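You operate a simulated robot arm through the tools that you are given. There is no shell and no other tool.

The job below is to be done with a simulated two-armed robot. You get a single attempt, and the scene is never put back.

## Task
Set the lamp switches and shade crank as the settings card says.

Only the result counts: the job must be done as asked and must still hold three seconds after the hand-in. Knocking over, shifting, dropping, spilling or breaking anything else fails it.

## Robot
Two 7-joint arms with fingered hands on one trunk that stands fixed in place. Base frame: the origin is at the foot of the trunk, x ahead of it, y to its left, z up. Units: m, degrees, N and s.
The left shoulder is at [0.02, 0.269, 1.197], the right one opposite. With the tool pointing down near the work surface each hand reaches from about 0.1 to 0.96 m from the base axis, measured 20 degrees to its own side. Payload 5 kg a hand.
Tool frame (each hand has its own): the origin (TCP) lies between the finger pads and is the grasp point; the fingertips stand 0.042 m ahead of it; z points along the fingers, y is the line along which they close. The gripper opens to 0.208 m. The gripper's body begins 0.119 m behind the TCP. The gripper is a hand of 4 fingers: y runs from the thumb to the fingers, the wrist lies at [0, 0, -0.317] in the tool frame, and closing takes about 1.5 s.
Orientation is told as [roll, pitch, yaw] about the base's x, y, z axes, in that order, counted from this pose: with the fingers straight down and closing along the base's y, the tool's x points along the base's -x, its y along +y and its z along -z.

## Interface
- The arms move only by the tool play_rows. It takes "left_series", "right_series" or both (then of equal length, played together; a hand with none holds still); each is a list of rows, each a list of 7 numbers: the opening, from 0 (shut) to 1 (fully open), then the shift along the tool's x, y, z in cm, then the turn, a rotation vector about the tool's x, y, z in degrees. In form: [[grip, dx, dy, dz, ax, ay, az], ...]. A call has 1 to 20 rows; each row shifts and turns the commanded pose from where the row before left it, along the tool's axes as they then stand. Rows are played at 5 a second. More than 0.05 m and 8.6 degrees between two rows, or a gripper value outside its range, and nothing of the call is played. A pose out of reach is approached as far as the arm can. The call stops where the force on the tool passes 90 N (or 10 N more than at its start, if that is more) or the arm is blocked; 0.2 s more then pass. The fingers move at their own pace (about 0.153 m/s each) and stop on an object; they squeeze with about 28 N. The grip force told is the motor's: it shows also when the fingers shut on nothing. Time passes only in rows, and 0.2 s behind the last, so rows that do not move let the fingers close. It gives the time, the measured TCP pose, the force on the tool (base axes), the opening and the grip force at its end, in the units of the frame above (readings bear some noise), with the torque about the TCP (base axes, N m) and any sound that the robot's microphone picked up.
- Cameras (640 x 400 px; columns grow to the right, rows downward): "scene" is now at [0.1603, -0.0215, 1.5032]; the picture's right is [-0.24, -0.97, 0.00], its down [-0.16, 0.04, -0.99] and it looks along [0.96, -0.24, -0.16] (base axes); focal length 214 px, centre (320, 200). "left" rides on the left gripper at [-0.093, 0.001, -0.146] in its tool frame; the picture's right is [-0.01, -1.00, 0.00], its down [0.84, -0.01, -0.54] and it looks along [0.54, -0.01, 0.84] (tool axes); focal length 280 px, centre (320, 200). "right" rides on the right gripper at [0.093, 0.001, -0.146] in its tool frame; the picture's right is [-0.01, 1.00, 0.00], its down [-0.84, -0.01, -0.54] and it looks along [-0.54, -0.01, 0.84] (tool axes); focal length 280 px, centre (320, 200). There is no depth. A picture from a camera that has moved, and an enlarged one, comes with that camera's place and axes in the base frame and with its lens.
- get_image(camera): a new picture of that camera. It takes no simulated time.
- move_column(by): slides the trunk up (or, below 0, down) by that many m; the arms and the scene camera ride with it, the base frame stays. It gives what a move gives, with no picture.
- grasp_type(shape, hand): the hand has 4 fingers and takes this shape, open, in about a second: jaw (thumb against the fingers, like two jaws); tri (thumb and two fingers); tip (a fingertip pinch); poke (one finger out to press); point (the index stretched); flat (the hand flat); cup (the hand cupped); fist (a fist). The gripper value then closes the fingers along that shape, each until it touches; the sizes above hold for jaw. It gives what a move gives, with no picture.
- aim_head(pan, tilt): turns the head with the scene camera to pan (to the left, within 80 degrees either way) and tilt (down, from -29 to 69), counted from straight ahead of the robot. It gives what a move gives.
- zoom(camera, box): a new picture of the part [left, top, right, bottom] of that camera's present view, enlarged. It takes no simulated time.
- finish_job(): hands the job in; it is judged then, once.

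Nothing tells you positions but the pictures and the camera data. Unless the task says otherwise, let go and move clear before handing in.

The tools are called after ">>>" as a command line: name --argument value ..., lists and objects as JSON in quotes. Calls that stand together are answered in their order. play_rows: Moves the arms, as the interface text tells. Its arguments: {"type":"object","properties":{"left_series":{"type":"array","items":{"type":"array","items":{"type":"number"}}},"right_series":{"type":"array","items":{"type":"array","items":{"type":"number"}}}},"required":[]} The other tools are called the same way: move_column (by) slides the trunk up or down; grasp_type (shape, hand) gives the hand a shape; aim_head (pan, tilt) turns the head that bears the scene camera; get_image (camera) takes a picture; zoom (camera, box) takes an enlarged picture of a part of a camera's view; finish_job () hands the job in.

At the start:

```text
clock: 0.0
left_ee_pos: [0.5313, 0.21, 1.5199]
left_tool_rot: [0.0, 0.0, -4.2]
left_wrist_force: [0.1, 0.3, 0.2]
left_wrist_torque: [0.02, -0.02, 0.01]
left_opening: 0.2077
left_gripper_force: 0.1
left_shape: jaw
right_ee_pos: [0.576, -0.3533, 1.5075]
right_tool_rot: [0.0, -0.1, -4.2]
right_wrist_force: [0.9, -0.1, 0.5]
right_wrist_torque: [0.0, 0.02, -0.02]
right_opening: 0.2078
right_gripper_force: 0.1
right_shape: jaw
trunk travel left (down, up): [-0.575, 0.046]
head pan, tilt: [-14.0, 9.3]
```

scene: 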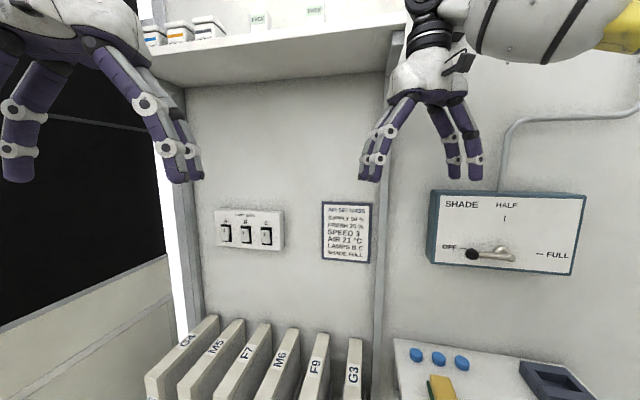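
right: 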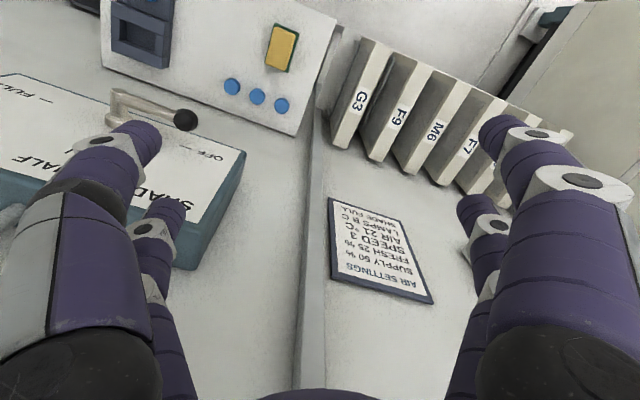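
left: 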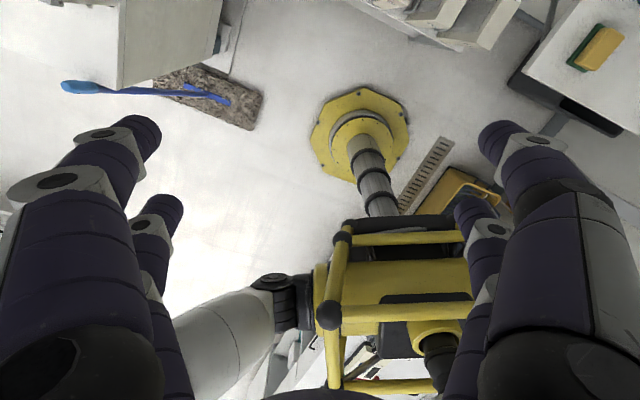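

I see a wall with a three-rocker lamp switch plate, a settings card (it appears to say "LAMPS B C", "SHADE FULL"), and a shade crank box with OFF / HALF / FULL. I'll zoom in to read the details first.

>>> zoom --camera "scene" --box '[310, 190, 390, 270]'

>>> zoom --camera "scene" --box '[205, 200, 295, 260]'

>>> zoom --camera "scene" --box '[420, 180, 600, 290]'

>>> zoom --camera "right" --box '[310, 180, 450, 310]'

```text
5.00 times, centred on (350, 230) of scene
camera zoom: at [0.1603, -0.0215, 1.5032], right [-0.24, -0.97, 0.0], down [-0.16, 0.04, -0.99], along [0.96, -0.24, -0.16], focal length 1072 px, centre (170, 50)
```

zoom: 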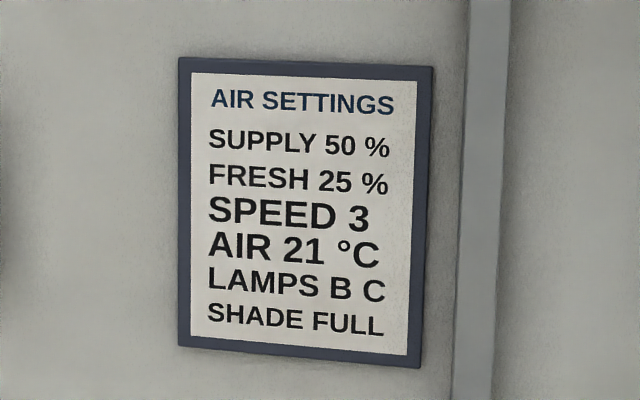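

```text
6.67 times, centred on (250, 230) of scene
camera zoom: at [0.1603, -0.0215, 1.5032], right [-0.24, -0.97, 0.0], down [-0.16, 0.04, -0.99], along [0.96, -0.24, -0.16], focal length 1430 px, centre (787, 0)
```

zoom: 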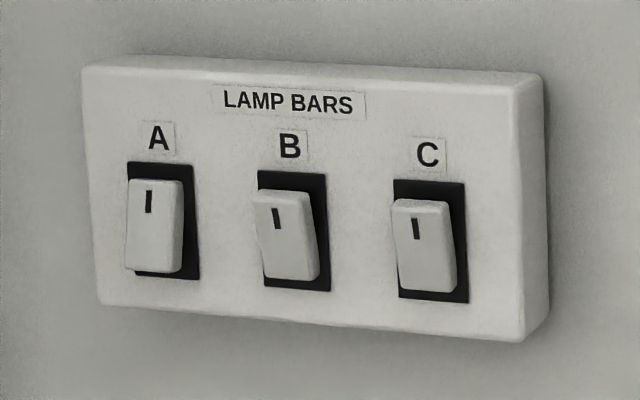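

```text
3.56 times, centred on (510, 235) of scene
camera zoom: at [0.1603, -0.0215, 1.5032], right [-0.24, -0.97, 0.0], down [-0.16, 0.04, -0.99], along [0.96, -0.24, -0.16], focal length 763 px, centre (-356, 76)
```

zoom: 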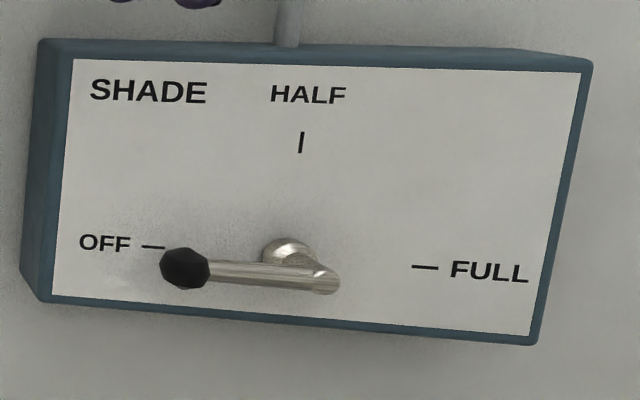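

```text
3.08 times, centred on (380, 245) of right
camera zoom: at [0.4834, -0.3456, 1.6556], right [0.09, 1.0, 0.0], down [0.84, -0.07, 0.54], along [0.54, -0.05, -0.84], focal length 863 px, centre (135, 62)
```

zoom: 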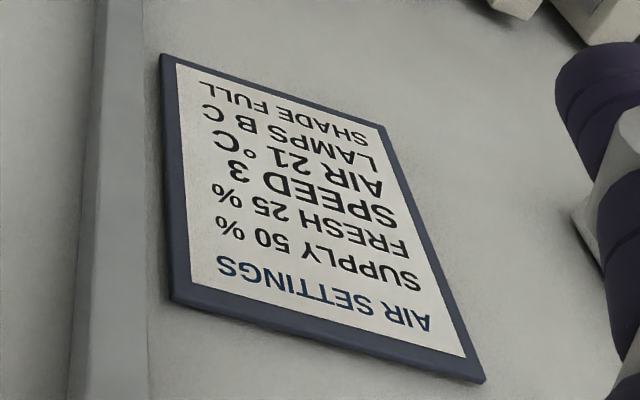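

The card reads "LAMPS B C" and "SHADE FULL", and the crank is at OFF now. I place the wall about 0.87 m away at roughly -26° yaw, the switches near [0.99, 0.13, 1.25] to [0.92, -0.01, 1.25], and the knob near [0.58, -0.54, 1.27]. Next I'll check the rocker states closely.

>>> zoom --camera "scene" --box '[216, 217, 248, 247]'

>>> zoom --camera "scene" --box '[246, 217, 286, 250]'

>>> zoom --camera "scene" --box '[0, 0, 640, 400]'

>>> aim_head --pan -14 --tilt -20

>>> get_image --camera "scene"

```text
13.33 times, centred on (232, 232) of scene
camera zoom: at [0.1603, -0.0215, 1.5032], right [-0.24, -0.97, 0.0], down [-0.16, 0.04, -0.99], along [0.96, -0.24, -0.16], focal length 2860 px, centre (1493, -227)
```

zoom: 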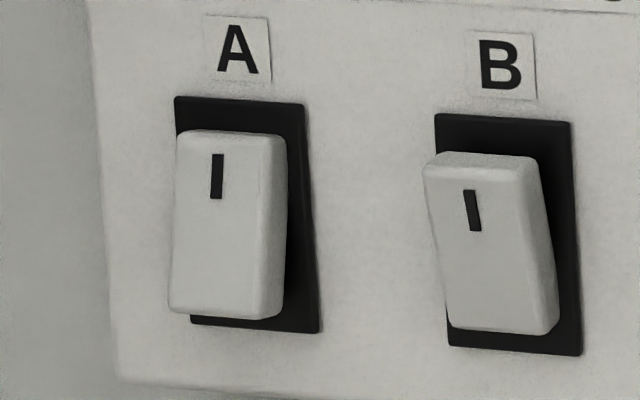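

```text
12.12 times, centred on (266, 234) of scene
camera zoom: at [0.1603, -0.0215, 1.5032], right [-0.24, -0.97, 0.0], down [-0.16, 0.04, -0.99], along [0.96, -0.24, -0.16], focal length 2600 px, centre (974, -206)
```

zoom: 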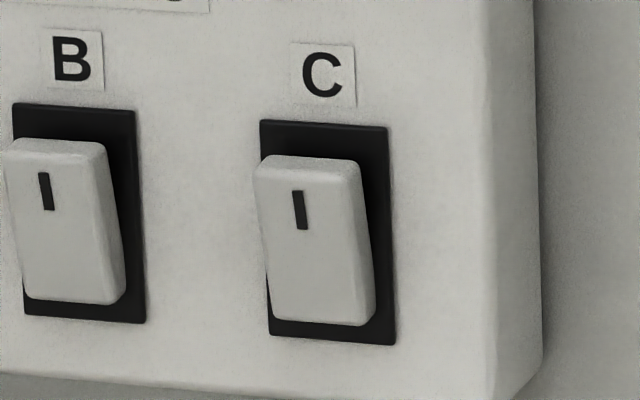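

```text
1.00 times, centred on (320, 200) of scene (not enlarged: the box is as wide or as high as the picture)
camera zoom: at [0.1603, -0.0215, 1.5032], right [-0.24, -0.97, 0.0], down [-0.16, 0.04, -0.99], along [0.96, -0.24, -0.16], focal length 214 px, centre (320, 200)
```

zoom: 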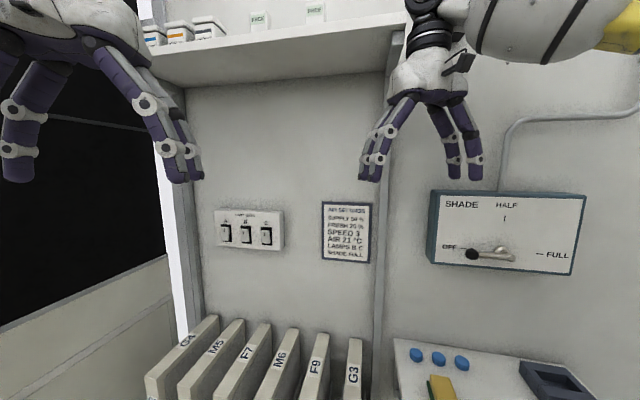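

```text
clock: 0.9
left_ee_pos: [0.5306, 0.2095, 1.5187]
left_tool_rot: [0.0, 0.0, -4.2]
left_wrist_force: [0.1, -1.2, 0.6]
left_wrist_torque: [-0.02, -0.01, 0.0]
left_opening: 0.2082
left_gripper_force: 0.0
left_shape: jaw
right_ee_pos: [0.5754, -0.3529, 1.5083]
right_tool_rot: [-0.1, 0.1, -4.2]
right_wrist_force: [0.2, -0.7, -0.3]
right_wrist_torque: [-0.01, -0.01, 0.01]
right_opening: 0.2075
right_gripper_force: 0.2
right_shape: jaw
trunk travel left (down, up): [-0.575, 0.046]
head pan, tilt: [-14.0, -20.0]
```

```text
taken
camera scene: at [0.144, -0.0174, 1.5473], right [-0.24, -0.97, 0.0], down [0.33, -0.08, -0.94], along [0.91, -0.23, 0.34], focal length 214 px, centre (320, 200)
```

scene: 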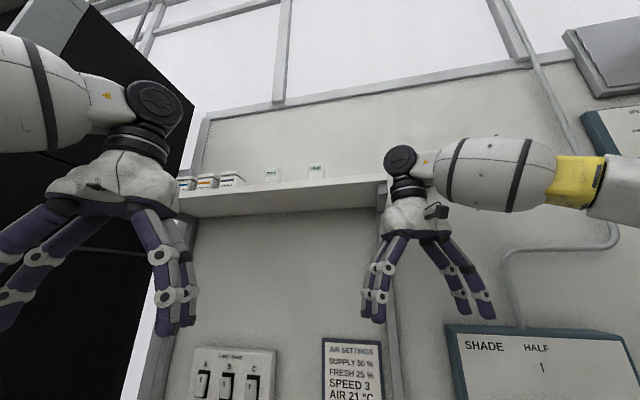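

A is tilted with its "I" end pressed in (on), while B and C have their lower ends pressed in (off), so all three must be flipped. I'll look to the right, down and left for obstacles before moving.

>>> aim_head --pan -50 --tilt 5

>>> get_image --camera "scene"

>>> aim_head --pan -20 --tilt 45

>>> get_image --camera "scene"

```text
clock: 2.0
left_ee_pos: [0.5316, 0.2092, 1.5177]
left_tool_rot: [0.0, 0.0, -4.2]
left_wrist_force: [0.2, -0.5, 0.7]
left_wrist_torque: [0.04, 0.01, 0.0]
left_opening: 0.2077
left_gripper_force: 0.0
left_shape: jaw
right_ee_pos: [0.5743, -0.3512, 1.5083]
right_tool_rot: [0.0, 0.0, -4.2]
right_wrist_force: [0.6, 0.7, -0.2]
right_wrist_torque: [-0.01, 0.0, 0.02]
right_opening: 0.2077
right_gripper_force: 0.0
right_shape: jaw
trunk travel left (down, up): [-0.575, 0.046]
head pan, tilt: [-50.0, 5.0]
```

```text
taken
camera scene: at [0.1292, -0.0693, 1.5102], right [-0.77, -0.64, 0.0], down [-0.06, 0.07, -1.0], along [0.64, -0.76, -0.09], focal length 214 px, centre (320, 200)
```

scene: 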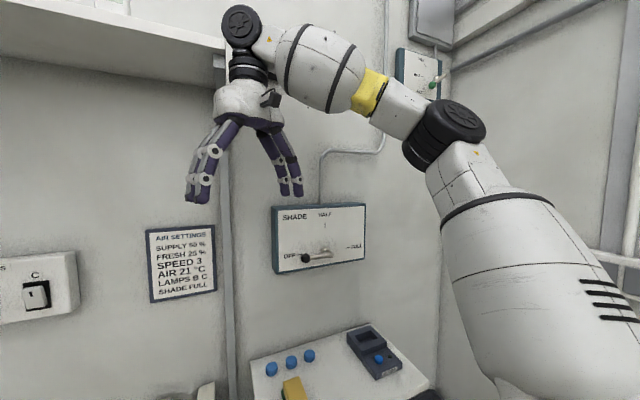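

```text
clock: 3.0
left_ee_pos: [0.5311, 0.2086, 1.519]
left_tool_rot: [-0.1, 0.0, -4.2]
left_wrist_force: [0.1, 0.1, 0.7]
left_wrist_torque: [0.0, 0.0, 0.02]
left_opening: 0.2079
left_gripper_force: 0.0
left_shape: jaw
right_ee_pos: [0.5749, -0.353, 1.5093]
right_tool_rot: [0.1, -0.1, -4.2]
right_wrist_force: [-0.1, 0.1, 0.3]
right_wrist_torque: [0.04, -0.01, 0.01]
right_opening: 0.2077
right_gripper_force: 0.1
right_shape: jaw
trunk travel left (down, up): [-0.575, 0.046]
head pan, tilt: [-20.0, 45.0]
```

```text
taken
camera scene: at [0.1466, -0.0269, 1.4472], right [-0.34, -0.94, 0.0], down [-0.66, 0.24, -0.71], along [0.66, -0.24, -0.71], focal length 214 px, centre (320, 200)
```

scene: 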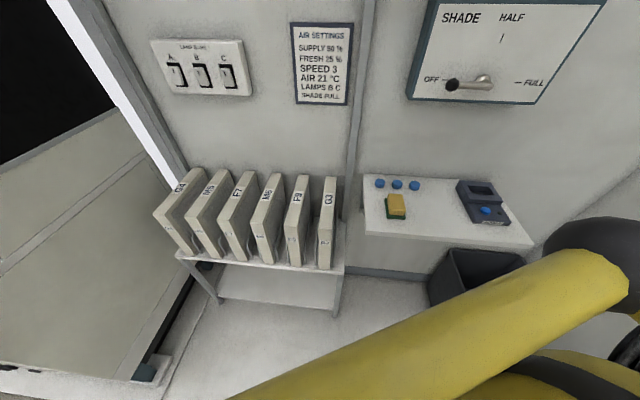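

The area is clear: shelf tops sit around z≈0.86, well below the work. I'll shape the left hand to poke, then lower it and yaw it toward the wall.

>>> grasp_type --shape "poke" --hand "left"

>>> play_rows --left_series '[[1, 0, 0, 4.5, 0, 0, 7.3], [1, 0, 0, 4.5, 0, 0, 7.3], [1, 0, 0, 4.5, 0, 0, 7.2], [1, 0, 0, 4.5, 0, 0, 0], [1, 0, 0, 4.5, 0, 0, 0], [1, 0, 0, 4.5, 0, 0, 0]]'

>>> aim_head --pan 0 --tilt 20

>>> get_image --camera "scene"

>>> get_image --camera "left"

```text
clock: 3.9
left_ee_pos: [0.5317, 0.2091, 1.5184]
left_tool_rot: [0.0, 0.0, -4.2]
left_wrist_force: [0.3, -0.4, -0.6]
left_wrist_torque: [0.0, 0.03, 0.01]
left_opening: 0.0
left_gripper_force: 0.1
left_shape: poke
right_ee_pos: [0.575, -0.3517, 1.508]
right_tool_rot: [0.0, 0.1, -4.2]
right_wrist_force: [-0.7, 0.1, 0.2]
right_wrist_torque: [0.0, 0.03, 0.0]
right_opening: 0.2078
right_gripper_force: 0.1
right_shape: jaw
trunk travel left (down, up): [-0.575, 0.046]
head pan, tilt: [-20.0, 45.0]
```

```text
clock: 5.3
left_ee_pos: [0.531, 0.2107, 1.249]
left_tool_rot: [-0.1, -0.1, -25.8]
left_wrist_force: [0.7, 1.3, 0.5]
left_wrist_torque: [-0.11, 0.04, -0.02]
left_opening: 0.0
left_gripper_force: 0.1
left_shape: poke
right_ee_pos: [0.5763, -0.3518, 1.5084]
right_tool_rot: [-0.1, 0.2, -4.0]
right_wrist_force: [1.5, 1.2, 0.1]
right_wrist_torque: [-0.08, 0.15, 0.04]
right_opening: 0.2078
right_gripper_force: 0.1
right_shape: jaw
trunk travel left (down, up): [-0.575, 0.046]
head pan, tilt: [-20.0, 45.0]
```

```text
clock: 6.2
left_ee_pos: [0.531, 0.2095, 1.2494]
left_tool_rot: [-0.1, 0.0, -26.0]
left_wrist_force: [-0.2, 0.9, -0.4]
left_wrist_torque: [0.0, 0.03, -0.04]
left_opening: 0.0001
left_gripper_force: 0.1
left_shape: poke
right_ee_pos: [0.5765, -0.3524, 1.5074]
right_tool_rot: [0.0, 0.0, -4.2]
right_wrist_force: [-0.1, 0.3, 0.2]
right_wrist_torque: [0.03, 0.03, 0.01]
right_opening: 0.2079
right_gripper_force: 0.1
right_shape: jaw
trunk travel left (down, up): [-0.575, 0.046]
head pan, tilt: [0.0, 20.0]
```

```text
taken
camera scene: at [0.1635, 0.0011, 1.4857], right [0.0, -1.0, 0.0], down [-0.34, 0.0, -0.94], along [0.94, 0.0, -0.34], focal length 214 px, centre (320, 200)
```

scene: 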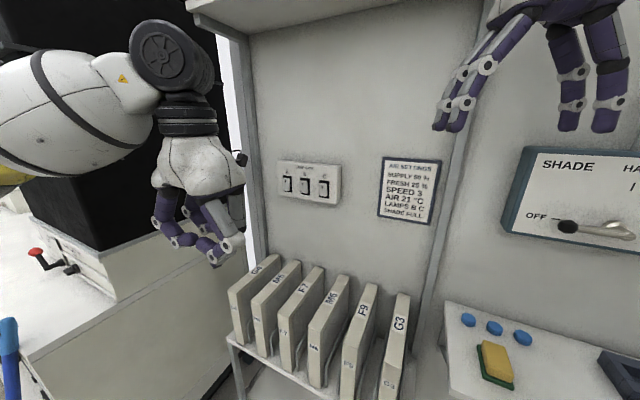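

```text
taken
camera left: at [0.6162, 0.1713, 1.3944], right [-0.42, -0.91, 0.0], down [-0.76, 0.36, 0.54], along [-0.49, 0.23, -0.84], focal length 280 px, centre (320, 200)
```

left: 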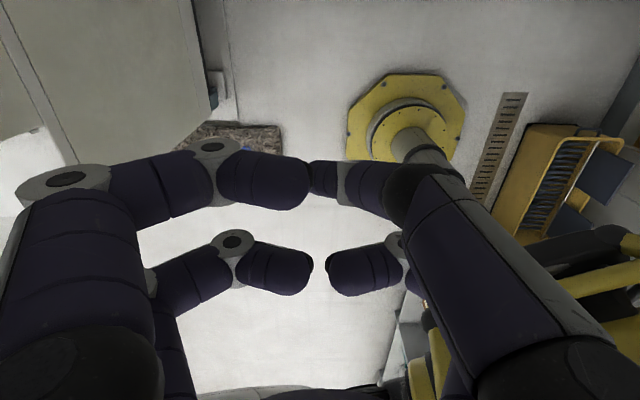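

The left hand is now lower and yawed toward the wall. I need to see which finger sticks out in the poke shape, so I'll zoom.

>>> zoom --camera "scene" --box '[130, 120, 270, 290]'

>>> zoom --camera "left" --box '[0, 100, 640, 400]'

```text
2.35 times, centred on (200, 205) of scene
camera zoom: at [0.1635, 0.0011, 1.4857], right [0.0, -1.0, 0.0], down [-0.34, 0.0, -0.94], along [0.94, 0.0, -0.34], focal length 505 px, centre (602, 188)
```

zoom: 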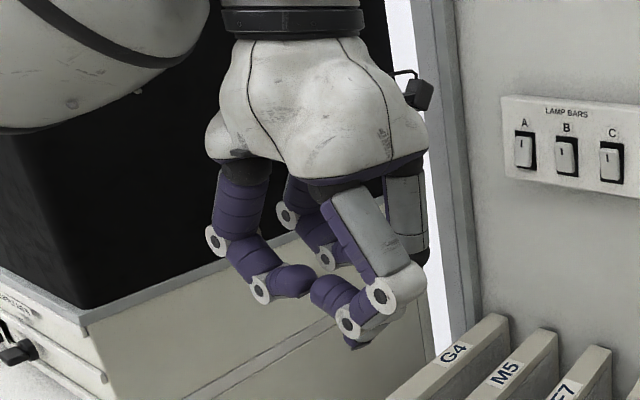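

```text
1.00 times, centred on (320, 250) of left (not enlarged: the box is as wide or as high as the picture)
camera zoom: at [0.6162, 0.1713, 1.3944], right [-0.42, -0.91, 0.0], down [-0.76, 0.36, 0.54], along [-0.49, 0.23, -0.84], focal length 280 px, centre (320, 150)
```

zoom: 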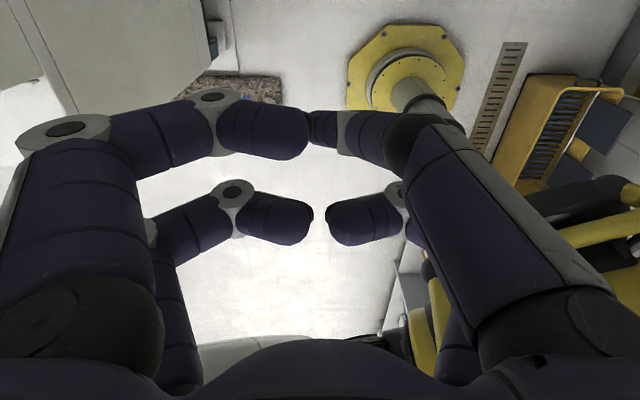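

The poke shape looks all curled from here. I'll try "point" (index stretched) to compare.

>>> grasp_type --shape "point" --hand "left"

>>> zoom --camera "scene" --box '[130, 120, 270, 290]'

>>> get_image --camera "left"

```text
clock: 7.1
left_ee_pos: [0.5311, 0.2102, 1.2502]
left_tool_rot: [0.0, -0.1, -26.0]
left_wrist_force: [-1.0, 1.0, -0.2]
left_wrist_torque: [-0.03, 0.02, -0.02]
left_opening: 0.202
left_gripper_force: 0.0
left_shape: point
right_ee_pos: [0.5763, -0.3531, 1.5083]
right_tool_rot: [0.0, 0.0, -4.2]
right_wrist_force: [-0.4, 0.1, 0.0]
right_wrist_torque: [0.06, 0.02, 0.02]
right_opening: 0.2078
right_gripper_force: 0.1
right_shape: jaw
trunk travel left (down, up): [-0.575, 0.046]
head pan, tilt: [0.0, 20.0]
```

```text
2.35 times, centred on (200, 205) of scene
camera zoom: at [0.1632, 0.001, 1.4858], right [0.0, -1.0, 0.0], down [-0.34, 0.0, -0.94], along [0.94, 0.0, -0.34], focal length 505 px, centre (602, 188)
```

zoom: 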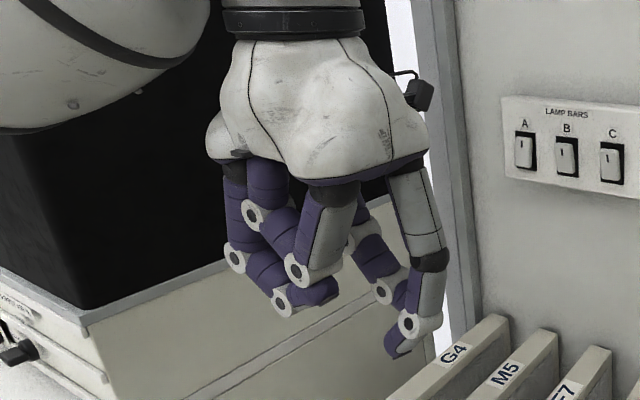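

```text
taken
camera left: at [0.6159, 0.1711, 1.3947], right [-0.42, -0.91, 0.0], down [-0.76, 0.36, 0.54], along [-0.49, 0.23, -0.84], focal length 280 px, centre (320, 200)
```

left: 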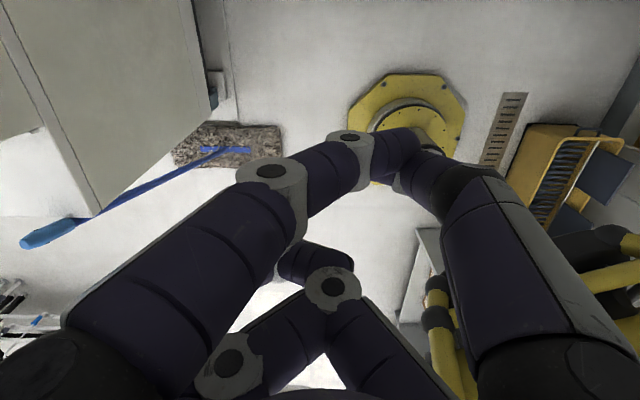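

The fingers may still be moving, so I'll let a little time pass and look again.

>>> play_rows --left_series '[[1, 0, 0, 0, 0, 0, 0], [1, 0, 0, 0, 0, 0, 0], [1, 0, 0, 0, 0, 0, 0], [1, 0, 0, 0, 0, 0, 0], [1, 0, 0, 0, 0, 0, 0]]'

>>> zoom --camera "scene" --box '[130, 120, 270, 290]'

>>> get_image --camera "left"

```text
clock: 8.3
left_ee_pos: [0.5304, 0.21, 1.2483]
left_tool_rot: [0.0, 0.0, -25.9]
left_wrist_force: [0.7, -0.2, -0.2]
left_wrist_torque: [-0.04, 0.02, -0.01]
left_opening: 0.2016
left_gripper_force: 0.0
left_shape: point
right_ee_pos: [0.5751, -0.3531, 1.5094]
right_tool_rot: [0.0, 0.0, -4.2]
right_wrist_force: [-0.7, 1.3, 0.0]
right_wrist_torque: [0.0, 0.0, 0.01]
right_opening: 0.2079
right_gripper_force: 0.0
right_shape: jaw
trunk travel left (down, up): [-0.575, 0.046]
head pan, tilt: [0.0, 20.0]
```

```text
2.35 times, centred on (200, 205) of scene
camera zoom: at [0.1633, 0.001, 1.4858], right [0.0, -1.0, 0.0], down [-0.34, 0.0, -0.94], along [0.94, 0.0, -0.34], focal length 505 px, centre (602, 188)
```

zoom: 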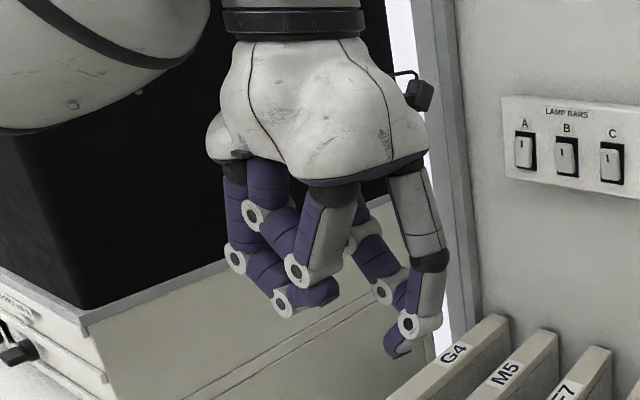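

```text
taken
camera left: at [0.616, 0.1711, 1.3943], right [-0.42, -0.91, 0.0], down [-0.76, 0.36, 0.54], along [-0.49, 0.23, -0.84], focal length 280 px, centre (320, 200)
```

left: 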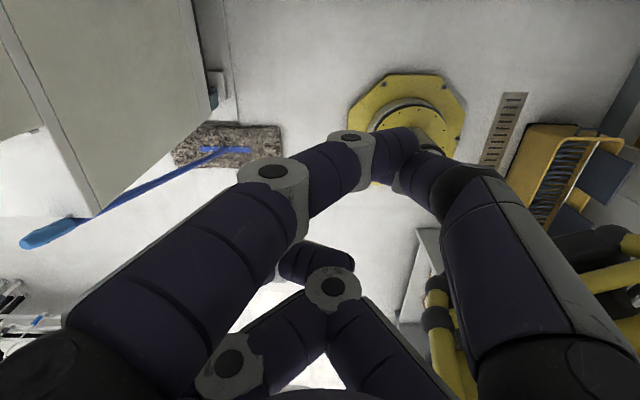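

In "point" the index is extended but bent. I'll see what closing does to this shape.

>>> play_rows --left_series '[[0, 0, 0, 0, 0, 0, 0], [0, 0, 0, 0, 0, 0, 0], [0, 0, 0, 0, 0, 0, 0], [0, 0, 0, 0, 0, 0, 0], [0, 0, 0, 0, 0, 0, 0], [0, 0, 0, 0, 0, 0, 0], [0, 0, 0, 0, 0, 0, 0], [0, 0, 0, 0, 0, 0, 0]]'

>>> zoom --camera "scene" --box '[130, 120, 270, 290]'

>>> get_image --camera "left"

```text
clock: 10.1
left_ee_pos: [0.5312, 0.2103, 1.249]
left_tool_rot: [0.0, 0.0, -26.0]
left_wrist_force: [1.5, -0.4, 0.9]
left_wrist_torque: [-0.03, 0.03, 0.02]
left_opening: 0.0
left_gripper_force: 0.2
left_shape: point
right_ee_pos: [0.5745, -0.3525, 1.5087]
right_tool_rot: [0.0, 0.0, -4.2]
right_wrist_force: [-0.6, 0.3, 0.1]
right_wrist_torque: [0.01, 0.02, 0.01]
right_opening: 0.2078
right_gripper_force: 0.1
right_shape: jaw
trunk travel left (down, up): [-0.575, 0.046]
head pan, tilt: [0.0, 20.0]
```

```text
2.35 times, centred on (200, 205) of scene
camera zoom: at [0.1633, 0.001, 1.4858], right [0.0, -1.0, 0.0], down [-0.34, 0.0, -0.94], along [0.94, 0.0, -0.34], focal length 505 px, centre (602, 188)
```

zoom: 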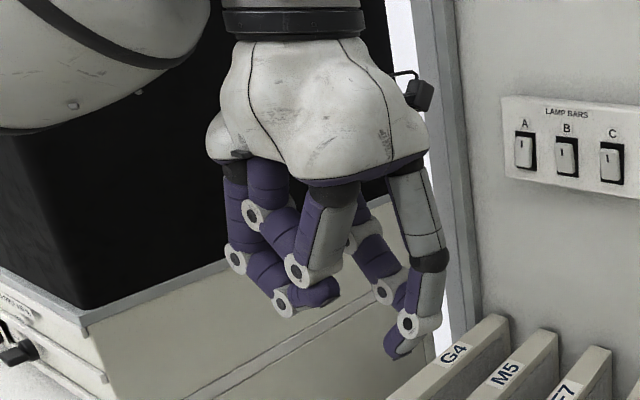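

```text
taken
camera left: at [0.616, 0.1711, 1.3944], right [-0.42, -0.91, 0.0], down [-0.76, 0.36, 0.54], along [-0.49, 0.23, -0.84], focal length 280 px, centre (320, 200)
```

left: 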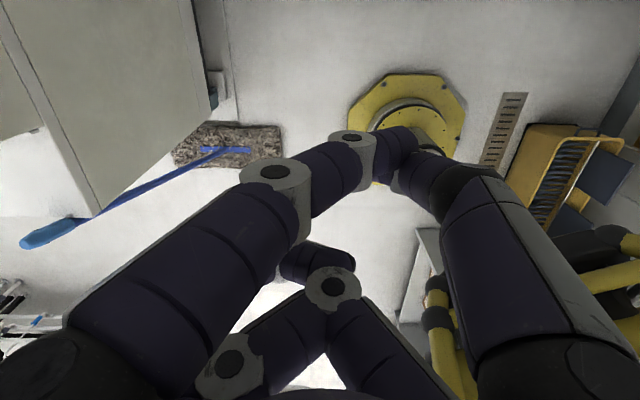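

The shape doesn't change with the closing value. I'll return to poke and rotate the left hand to point horizontally at the wall, well short of the plate, so I can inspect the finger there.

>>> grasp_type --shape "poke" --hand "left"

>>> play_rows --left_series '[[1, -2.39, 0, 0.17, 0, -8.18, 0], [1, -2.34, 0, 0.51, 0, -8.18, 0], [1, -2.25, 0, 0.84, 0, -8.18, 0], [1, -2.11, 0, 1.15, 0, -8.18, 0], [1, -1.92, 0, 1.44, 0, -8.18, 0], [1, -1.7, 0, 1.7, 0, -8.18, 0], [1, -1.44, 0, 1.92, 0, -8.18, 0], [1, -1.15, 0, 2.11, 0, -8.18, 0], [1, -0.84, 0, 2.25, 0, -8.18, 0], [1, -0.51, 0, 2.34, 0, -8.18, 0], [1, -0.17, 0, 2.39, 0, -8.18, 0]]'

>>> get_image --camera "scene"

>>> get_image --camera "left"

```text
clock: 11.0
left_ee_pos: [0.5312, 0.2106, 1.2494]
left_tool_rot: [0.0, 0.0, -25.9]
left_wrist_force: [0.1, -0.2, -0.1]
left_wrist_torque: [0.0, -0.01, -0.01]
left_opening: 0.0
left_gripper_force: 0.0
left_shape: poke
right_ee_pos: [0.5764, -0.3526, 1.5089]
right_tool_rot: [-0.1, 0.0, -4.3]
right_wrist_force: [-0.6, -0.1, 0.8]
right_wrist_torque: [-0.02, 0.0, -0.01]
right_opening: 0.2081
right_gripper_force: 0.1
right_shape: jaw
trunk travel left (down, up): [-0.575, 0.046]
head pan, tilt: [0.0, 20.0]
```

```text
clock: 13.4
left_ee_pos: [0.7549, 0.0873, 1.2322]
left_tool_rot: [27.0, -87.6, -56.1]
left_wrist_force: [1.0, -0.6, -21.9]
left_wrist_torque: [-1.49, -2.62, 0.03]
left_opening: 0.0002
left_gripper_force: 0.1
left_shape: poke
left hand out of reach, approached as far as the arm can: row 11
right_ee_pos: [0.5736, -0.3586, 1.5102]
right_tool_rot: [0.3, -0.1, -4.3]
right_wrist_force: [-3.5, -4.8, 1.0]
right_wrist_torque: [0.88, -0.45, 0.0]
right_opening: 0.208
right_gripper_force: 0.1
right_shape: jaw
trunk travel left (down, up): [-0.575, 0.046]
head pan, tilt: [0.0, 20.0]
```

```text
taken
camera scene: at [0.1611, -0.0022, 1.4862], right [0.0, -1.0, 0.0], down [-0.34, 0.0, -0.94], along [0.94, 0.0, -0.34], focal length 214 px, centre (320, 200)
```

scene: 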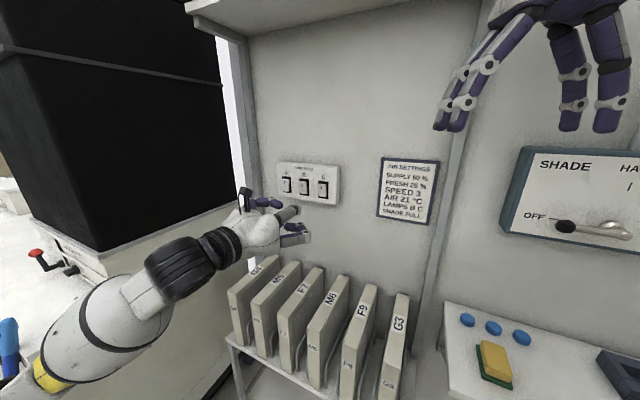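

```text
taken
camera left: at [0.6296, 0.1568, 1.3307], right [-0.49, -0.87, 0.0], down [-0.5, 0.28, -0.82], along [0.72, -0.4, -0.57], focal length 280 px, centre (320, 200)
```

left: 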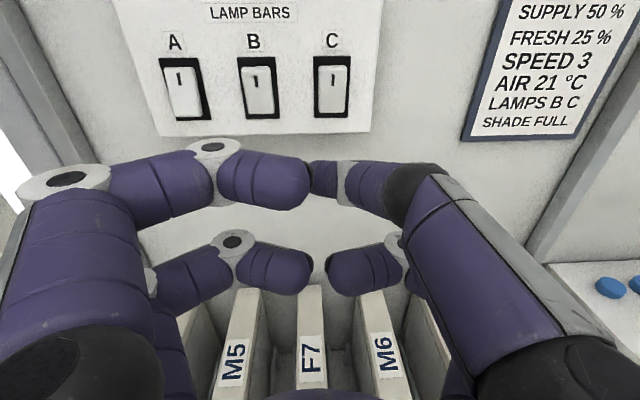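

The hand now points at the wall and its camera sees the switch plate. I'll hold for a moment to check the force reading and zoom on the fingers.

>>> play_rows --left_series '[[1, 0, 0, 0, 0, 0, 0], [1, 0, 0, 0, 0, 0, 0]]'

>>> zoom --camera "scene" --box '[215, 170, 345, 260]'

>>> get_image --camera "right"

```text
clock: 14.0
left_ee_pos: [0.7576, 0.0924, 1.2243]
left_tool_rot: [10.5, -87.4, -39.6]
left_wrist_force: [1.1, 0.4, -0.1]
left_wrist_torque: [-0.1, -0.06, -0.16]
left_opening: 0.0
left_gripper_force: 0.1
left_shape: poke
right_ee_pos: [0.5773, -0.3511, 1.5091]
right_tool_rot: [0.0, 0.1, -4.2]
right_wrist_force: [0.5, 1.6, -1.2]
right_wrist_torque: [-0.21, 0.12, 0.0]
right_opening: 0.2077
right_gripper_force: 0.1
right_shape: jaw
trunk travel left (down, up): [-0.575, 0.046]
head pan, tilt: [0.0, 20.0]
```

```text
4.44 times, centred on (280, 215) of scene
camera zoom: at [0.1644, 0.0024, 1.4856], right [0.0, -1.0, 0.0], down [-0.34, 0.0, -0.94], along [0.94, 0.0, -0.34], focal length 953 px, centre (498, 133)
```

zoom: 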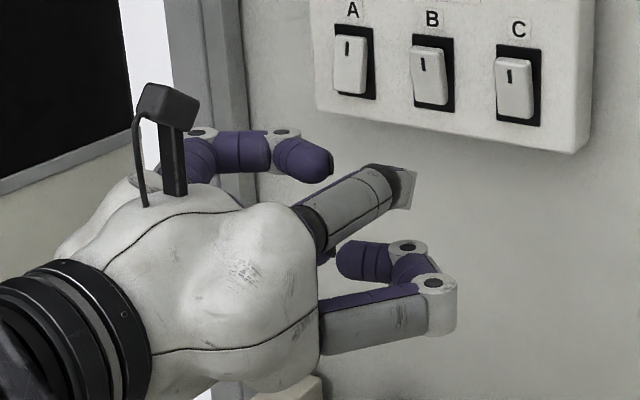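

```text
taken
camera right: at [0.485, -0.3435, 1.6552], right [0.09, 1.0, 0.0], down [0.84, -0.07, 0.54], along [0.54, -0.05, -0.84], focal length 280 px, centre (320, 200)
```

right: 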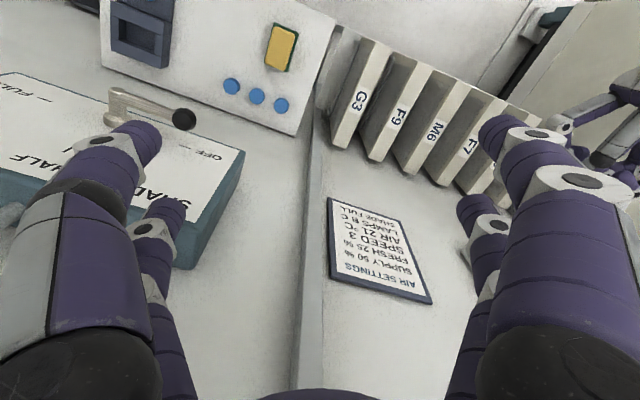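

The extended poke finger's tip appears to lie close to the tool axis, about 3–4 cm ahead of the TCP, with the other fingertips about 7 cm behind it. I'll check the steady pose and take a close look from the hand camera.

>>> play_rows --left_series '[[1, 0, 0, 0, 0, 0, 0], [1, 0, 0, 0, 0, 0, 0], [1, 0, 0, 0, 0, 0, 0]]'

>>> get_image --camera "left"

>>> zoom --camera "left" --box '[250, 130, 450, 255]'

>>> zoom --camera "left" --box '[110, 0, 390, 175]'

```text
clock: 14.8
left_ee_pos: [0.7561, 0.0914, 1.2248]
left_tool_rot: [11.9, -87.3, -40.8]
left_wrist_force: [-0.2, -0.7, -0.3]
left_wrist_torque: [0.0, 0.0, 0.0]
left_opening: 0.0001
left_gripper_force: 0.1
left_shape: poke
right_ee_pos: [0.5751, -0.3535, 1.5093]
right_tool_rot: [0.0, 0.1, -4.1]
right_wrist_force: [0.7, -0.2, 0.1]
right_wrist_torque: [0.0, 0.07, -0.02]
right_opening: 0.208
right_gripper_force: 0.1
right_shape: jaw
trunk travel left (down, up): [-0.575, 0.046]
head pan, tilt: [0.0, 20.0]
```

```text
taken
camera left: at [0.6328, 0.1611, 1.3235], right [-0.49, -0.87, 0.01], down [-0.51, 0.28, -0.82], along [0.71, -0.4, -0.58], focal length 280 px, centre (320, 200)
```

left: 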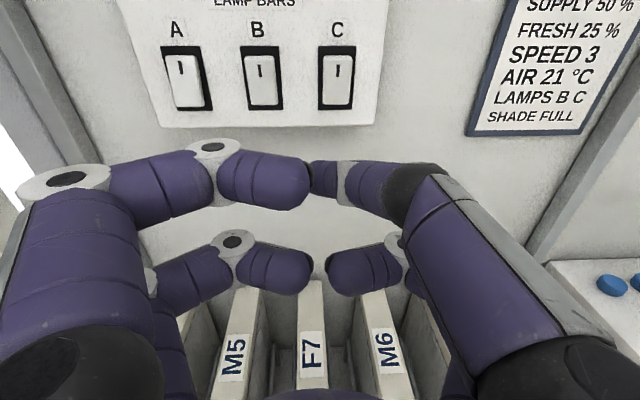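

```text
3.20 times, centred on (350, 192) of left
camera zoom: at [0.6328, 0.1611, 1.3235], right [-0.49, -0.87, 0.01], down [-0.51, 0.28, -0.82], along [0.71, -0.4, -0.58], focal length 897 px, centre (224, 224)
```

zoom: 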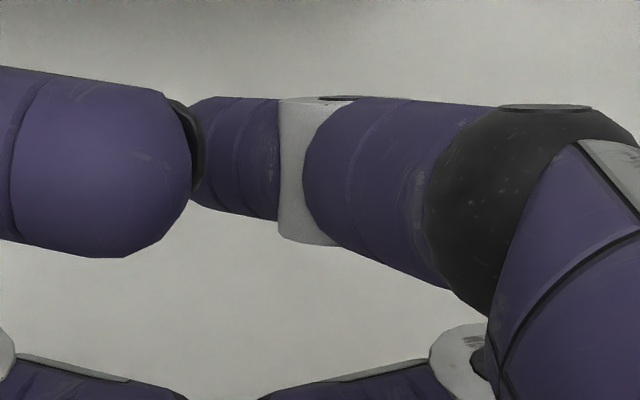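

```text
2.29 times, centred on (250, 88) of left
camera zoom: at [0.6328, 0.1611, 1.3235], right [-0.49, -0.87, 0.01], down [-0.51, 0.28, -0.82], along [0.71, -0.4, -0.58], focal length 641 px, centre (480, 457)
```

zoom: 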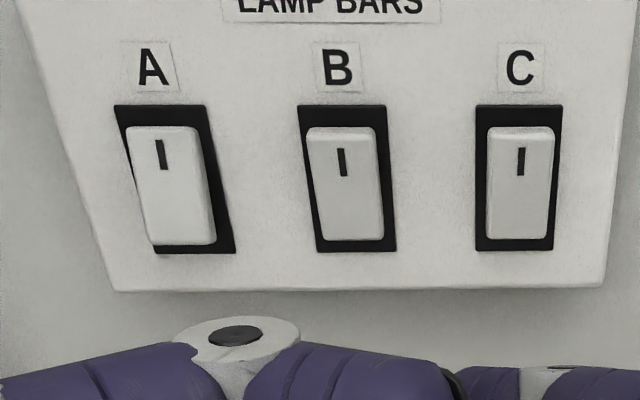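

I locate A≈[0.969, 0.131, 1.256], B≈[0.936, 0.061, 1.256], C≈[0.901, -0.010, 1.256], with the rocker faces about 0.814 m out along the wall normal. The last row was out of reach, so I'll tilt the hand back a few degrees and raise it slightly to see how the arm follows.

>>> play_rows --left_series '[[1, -1, 0, 0, 0, 4, 0], [1, -1, 0, 0, 0, 4, 0], [1, 0, 0, 0, 0, 0, 0], [1, 0, 0, 0, 0, 0, 0]]'

>>> get_image --camera "left"

```text
clock: 15.8
left_ee_pos: [0.7574, 0.0889, 1.2434]
left_tool_rot: [3.1, -79.4, -32.1]
left_wrist_force: [-0.7, -0.7, -0.9]
left_wrist_torque: [0.0, 0.0, -0.01]
left_opening: 0.0001
left_gripper_force: 0.1
left_shape: poke
right_ee_pos: [0.5746, -0.354, 1.5094]
right_tool_rot: [0.0, 0.0, -4.2]
right_wrist_force: [0.6, 0.1, 0.7]
right_wrist_torque: [-0.03, -0.06, -0.01]
right_opening: 0.2077
right_gripper_force: 0.0
right_shape: jaw
trunk travel left (down, up): [-0.575, 0.046]
head pan, tilt: [0.0, 20.0]
```

```text
taken
camera left: at [0.647, 0.151, 1.3612], right [-0.48, -0.88, 0.0], down [-0.6, 0.33, -0.73], along [0.64, -0.36, -0.68], focal length 280 px, centre (320, 200)
```

left: 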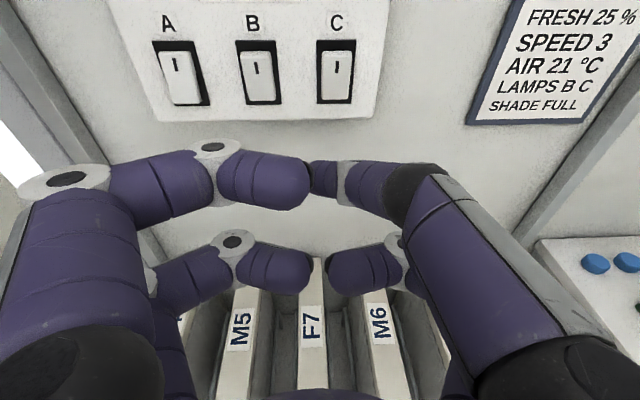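

The arm follows cleanly in this attitude. I'll move the poke tip left to line up with the lower end of A, stopping about 5 cm short of the plate.

>>> play_rows --left_series '[[1, -0.42, 3.28, 1.65, 0, 0, 0], [1, -0.42, 3.28, 1.65, 0, 0, 0], [1, -0.42, 3.28, 1.65, 0, 0, 0], [1, -0.42, 3.28, 1.65, 0, 0, 0], [1, 0, 0, 0, 0, 0, 0]]'

>>> get_image --camera "left"

>>> zoom --camera "scene" --box '[215, 140, 365, 240]'

```text
clock: 17.0
left_ee_pos: [0.8801, 0.1683, 1.2515]
left_tool_rot: [3.1, -79.6, -32.3]
left_wrist_force: [0.2, -0.5, 0.2]
left_wrist_torque: [0.01, 0.02, -0.02]
left_opening: 0.0
left_gripper_force: 0.0
left_shape: poke
right_ee_pos: [0.5748, -0.355, 1.509]
right_tool_rot: [0.0, 0.0, -4.2]
right_wrist_force: [-0.7, 0.1, 0.5]
right_wrist_torque: [0.0, 0.0, 0.01]
right_opening: 0.2079
right_gripper_force: 0.2
right_shape: jaw
trunk travel left (down, up): [-0.575, 0.046]
head pan, tilt: [0.0, 20.0]
```

```text
taken
camera left: at [0.7713, 0.2307, 1.3687], right [-0.48, -0.87, 0.0], down [-0.6, 0.33, -0.73], along [0.64, -0.36, -0.68], focal length 280 px, centre (320, 200)
```

left: 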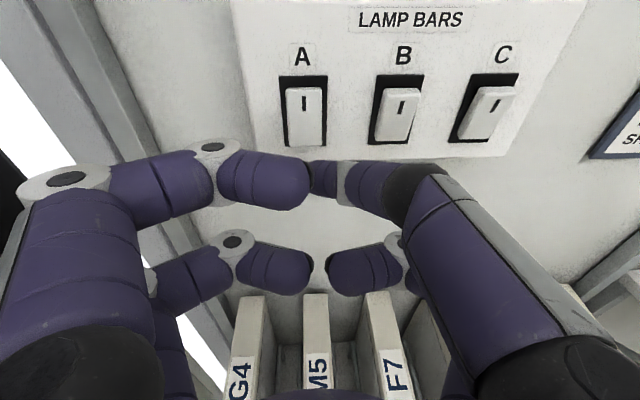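

```text
4.00 times, centred on (290, 190) of scene
camera zoom: at [0.1632, 0.0009, 1.4858], right [0.0, -1.0, 0.0], down [-0.34, 0.0, -0.94], along [0.94, 0.0, -0.34], focal length 858 px, centre (440, 240)
```

zoom: 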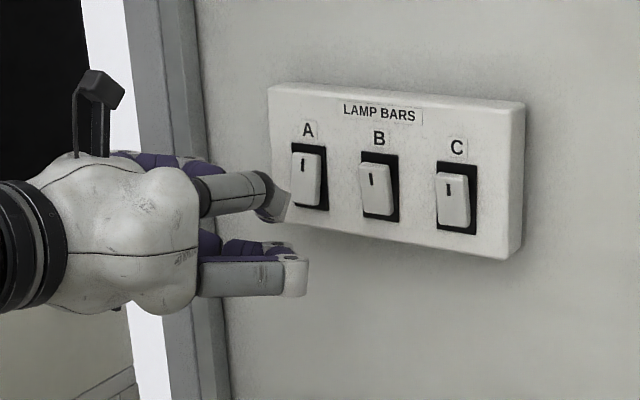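

The tip looks level with the lower end of A and about 5.5 cm short of it. I'll advance straight along the wall normal in small steps, watching force and sound.

>>> play_rows --left_series '[[1, 0.1, 0.05, 1.02, 0, 0, 0], [1, 0.0, 0.05, 1.0, 0, 0, 0], [1, -0.1, 0.05, 1.0, 0, 0, 0], [1, -0.18, 0.05, 0.98, 0, 0, 0], [1, 0, 0, 0, 0, 0, 0]]'

>>> get_image --camera "left"

>>> zoom --camera "scene" --box '[240, 140, 360, 220]'

```text
clock: 18.2
left_ee_pos: [0.9181, 0.1533, 1.2447]
left_tool_rot: [3.1, -79.4, -32.1]
left_wrist_force: [-0.7, 0.0, 0.2]
left_wrist_torque: [-0.03, 0.01, 0.01]
left_opening: 0.0
left_gripper_force: 0.0
left_shape: poke
right_ee_pos: [0.5745, -0.3534, 1.5086]
right_tool_rot: [0.0, 0.0, -4.2]
right_wrist_force: [0.3, 0.2, -0.3]
right_wrist_torque: [0.0, 0.03, 0.0]
right_opening: 0.2079
right_gripper_force: 0.0
right_shape: jaw
trunk travel left (down, up): [-0.575, 0.046]
head pan, tilt: [0.0, 20.0]
```

```text
taken
camera left: at [0.807, 0.2153, 1.3624], right [-0.48, -0.88, 0.0], down [-0.6, 0.33, -0.73], along [0.64, -0.36, -0.68], focal length 280 px, centre (320, 200)
```

left: 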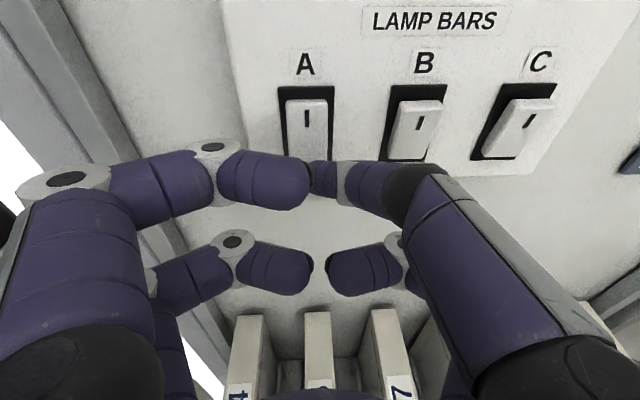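

```text
5.00 times, centred on (300, 180) of scene
camera zoom: at [0.1632, 0.001, 1.4858], right [0.0, -1.0, 0.0], down [-0.34, 0.0, -0.94], along [0.94, 0.0, -0.34], focal length 1072 px, centre (420, 300)
```

zoom: 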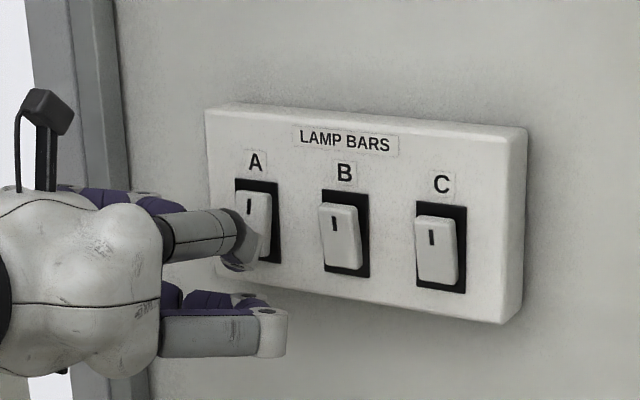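

The tip is about a centimetre from A's lower end and lines up horizontally. I'll advance in half-centimetre steps.

>>> play_rows --left_series '[[1, -0.09, 0.02, 0.49, 0, 0, 0], [1, -0.09, 0.02, 0.49, 0, 0, 0], [1, 0, 0, 0, 0, 0, 0]]'

>>> zoom --camera "left" --box '[220, 40, 420, 215]'

```text
clock: 19.0
left_ee_pos: [0.9253, 0.1491, 1.244]
left_tool_rot: [3.0, -79.4, -32.0]
left_wrist_force: [-0.4, 1.3, 0.0]
left_wrist_torque: [0.04, -0.02, 0.01]
left_opening: 0.0
left_gripper_force: 0.1
left_shape: poke
right_ee_pos: [0.5766, -0.3534, 1.5101]
right_tool_rot: [0.1, -0.1, -4.2]
right_wrist_force: [0.4, -0.4, -0.2]
right_wrist_torque: [-0.02, -0.01, 0.01]
right_opening: 0.2078
right_gripper_force: 0.2
right_shape: jaw
trunk travel left (down, up): [-0.575, 0.046]
head pan, tilt: [0.0, 20.0]
```

```text
2.29 times, centred on (320, 128) of left
camera zoom: at [0.8153, 0.2112, 1.3619], right [-0.48, -0.88, 0.0], down [-0.6, 0.33, -0.73], along [0.64, -0.36, -0.68], focal length 641 px, centre (320, 366)
```

zoom: 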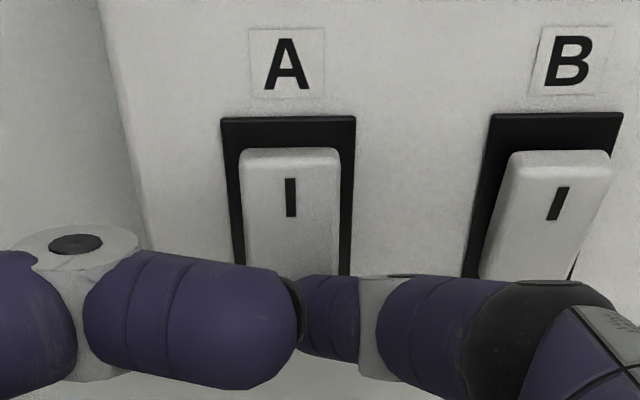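

No contact yet; the tip is still centred on A. I'll continue forward in half-centimetre steps.

>>> play_rows --left_series '[[1, -0.09, 0.02, 0.49, 0, 0, 0], [1, 0, 0, 0, 0, 0, 0]]'

>>> play_rows --left_series '[[1, -0.09, 0.02, 0.49, 0, 0, 0], [1, 0, 0, 0, 0, 0, 0]]'

>>> zoom --camera "scene" --box '[240, 140, 360, 220]'

>>> zoom --camera "left" --box '[220, 40, 420, 215]'

```text
clock: 19.6
left_ee_pos: [0.9298, 0.1466, 1.244]
left_tool_rot: [2.9, -79.5, -32.0]
left_wrist_force: [-3.8, 2.1, -0.4]
left_wrist_torque: [0.03, 0.05, -0.03]
left_opening: 0.0
left_gripper_force: 0.1
left_shape: poke
right_ee_pos: [0.5746, -0.3524, 1.5096]
right_tool_rot: [0.0, 0.0, -4.2]
right_wrist_force: [-0.5, -0.6, -0.8]
right_wrist_torque: [0.04, -0.02, -0.01]
right_opening: 0.2077
right_gripper_force: 0.1
right_shape: jaw
trunk travel left (down, up): [-0.575, 0.046]
head pan, tilt: [0.0, 20.0]
```

```text
clock: 20.2
left_ee_pos: [0.9301, 0.1451, 1.2448]
left_tool_rot: [3.0, -79.4, -32.1]
left_wrist_force: [-47.4, 12.4, -10.4]
left_wrist_torque: [0.27, 0.82, -0.4]
left_opening: 0.0
left_gripper_force: 0.0
left_shape: poke
right_ee_pos: [0.5741, -0.3509, 1.5102]
right_tool_rot: [0.0, -0.1, -4.1]
right_wrist_force: [0.4, 0.5, -0.1]
right_wrist_torque: [0.0, -0.01, 0.0]
right_opening: 0.208
right_gripper_force: 0.0
right_shape: jaw
trunk travel left (down, up): [-0.575, 0.046]
head pan, tilt: [0.0, 20.0]
```

```text
5.00 times, centred on (300, 180) of scene
camera zoom: at [0.16, 0.0024, 1.4861], right [0.0, -1.0, 0.0], down [-0.34, 0.0, -0.94], along [0.94, 0.0, -0.34], focal length 1072 px, centre (420, 300)
```

zoom: 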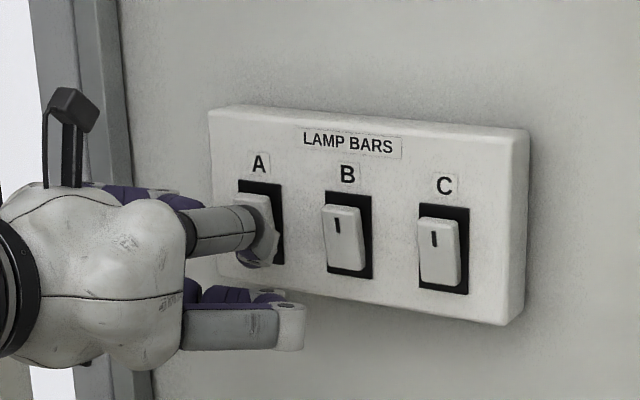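

```text
2.29 times, centred on (320, 128) of left
camera zoom: at [0.82, 0.2069, 1.3623], right [-0.48, -0.87, 0.0], down [-0.6, 0.33, -0.73], along [0.64, -0.36, -0.68], focal length 641 px, centre (320, 366)
```

zoom: 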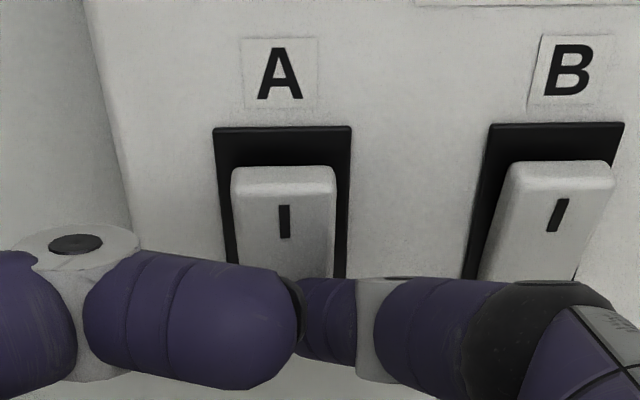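

A has flipped: its upper end now stands out like B and C did. I'll back off 5 cm, check, and then shift over in front of B's upper end.

>>> play_rows --left_series '[[1, 0.45, -0.12, -2.46, 0, 0, 0], [1, 0.45, -0.12, -2.46, 0, 0, 0], [1, -1.32, -2.67, -0.09, 0, 0, 0], [1, -1.32, -2.67, -0.09, 0, 0, 0], [1, -1.32, -2.67, -0.09, 0, 0, 0], [1, 0, 0, 0, 0, 0, 0]]'

>>> get_image --camera "left"

>>> zoom --camera "scene" --box '[240, 140, 360, 220]'

```text
clock: 21.6
left_ee_pos: [0.8547, 0.0957, 1.2848]
left_tool_rot: [2.8, -79.5, -31.8]
left_wrist_force: [0.8, 0.4, -0.3]
left_wrist_torque: [-0.03, -0.02, -0.14]
left_opening: 0.0
left_gripper_force: 0.1
left_shape: poke
right_ee_pos: [0.5758, -0.3503, 1.509]
right_tool_rot: [0.0, 0.0, -4.2]
right_wrist_force: [-0.5, 0.9, -0.6]
right_wrist_torque: [-0.17, 0.02, 0.0]
right_opening: 0.208
right_gripper_force: 0.0
right_shape: jaw
trunk travel left (down, up): [-0.575, 0.046]
head pan, tilt: [0.0, 20.0]
```

```text
taken
camera left: at [0.7458, 0.1584, 1.4024], right [-0.48, -0.88, 0.01], down [-0.6, 0.33, -0.73], along [0.64, -0.36, -0.68], focal length 280 px, centre (320, 200)
```

left: 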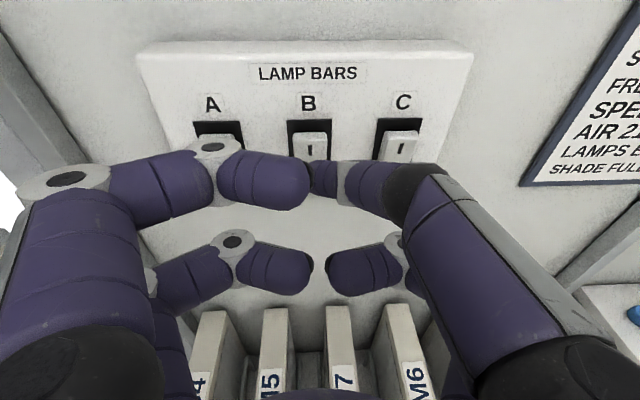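

```text
5.00 times, centred on (300, 180) of scene
camera zoom: at [0.1634, 0.0022, 1.4858], right [0.0, -1.0, 0.0], down [-0.34, 0.0, -0.94], along [0.94, 0.0, -0.34], focal length 1072 px, centre (420, 300)
```

zoom: 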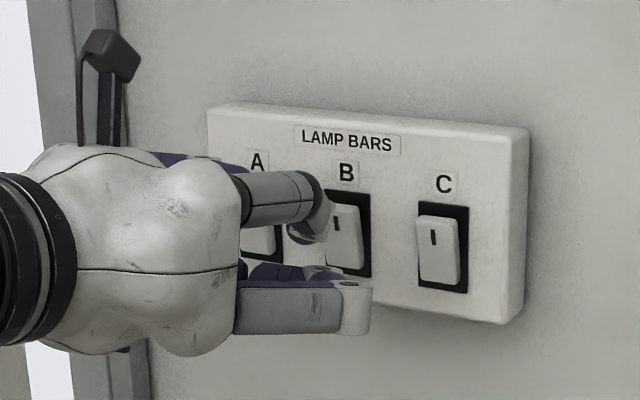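

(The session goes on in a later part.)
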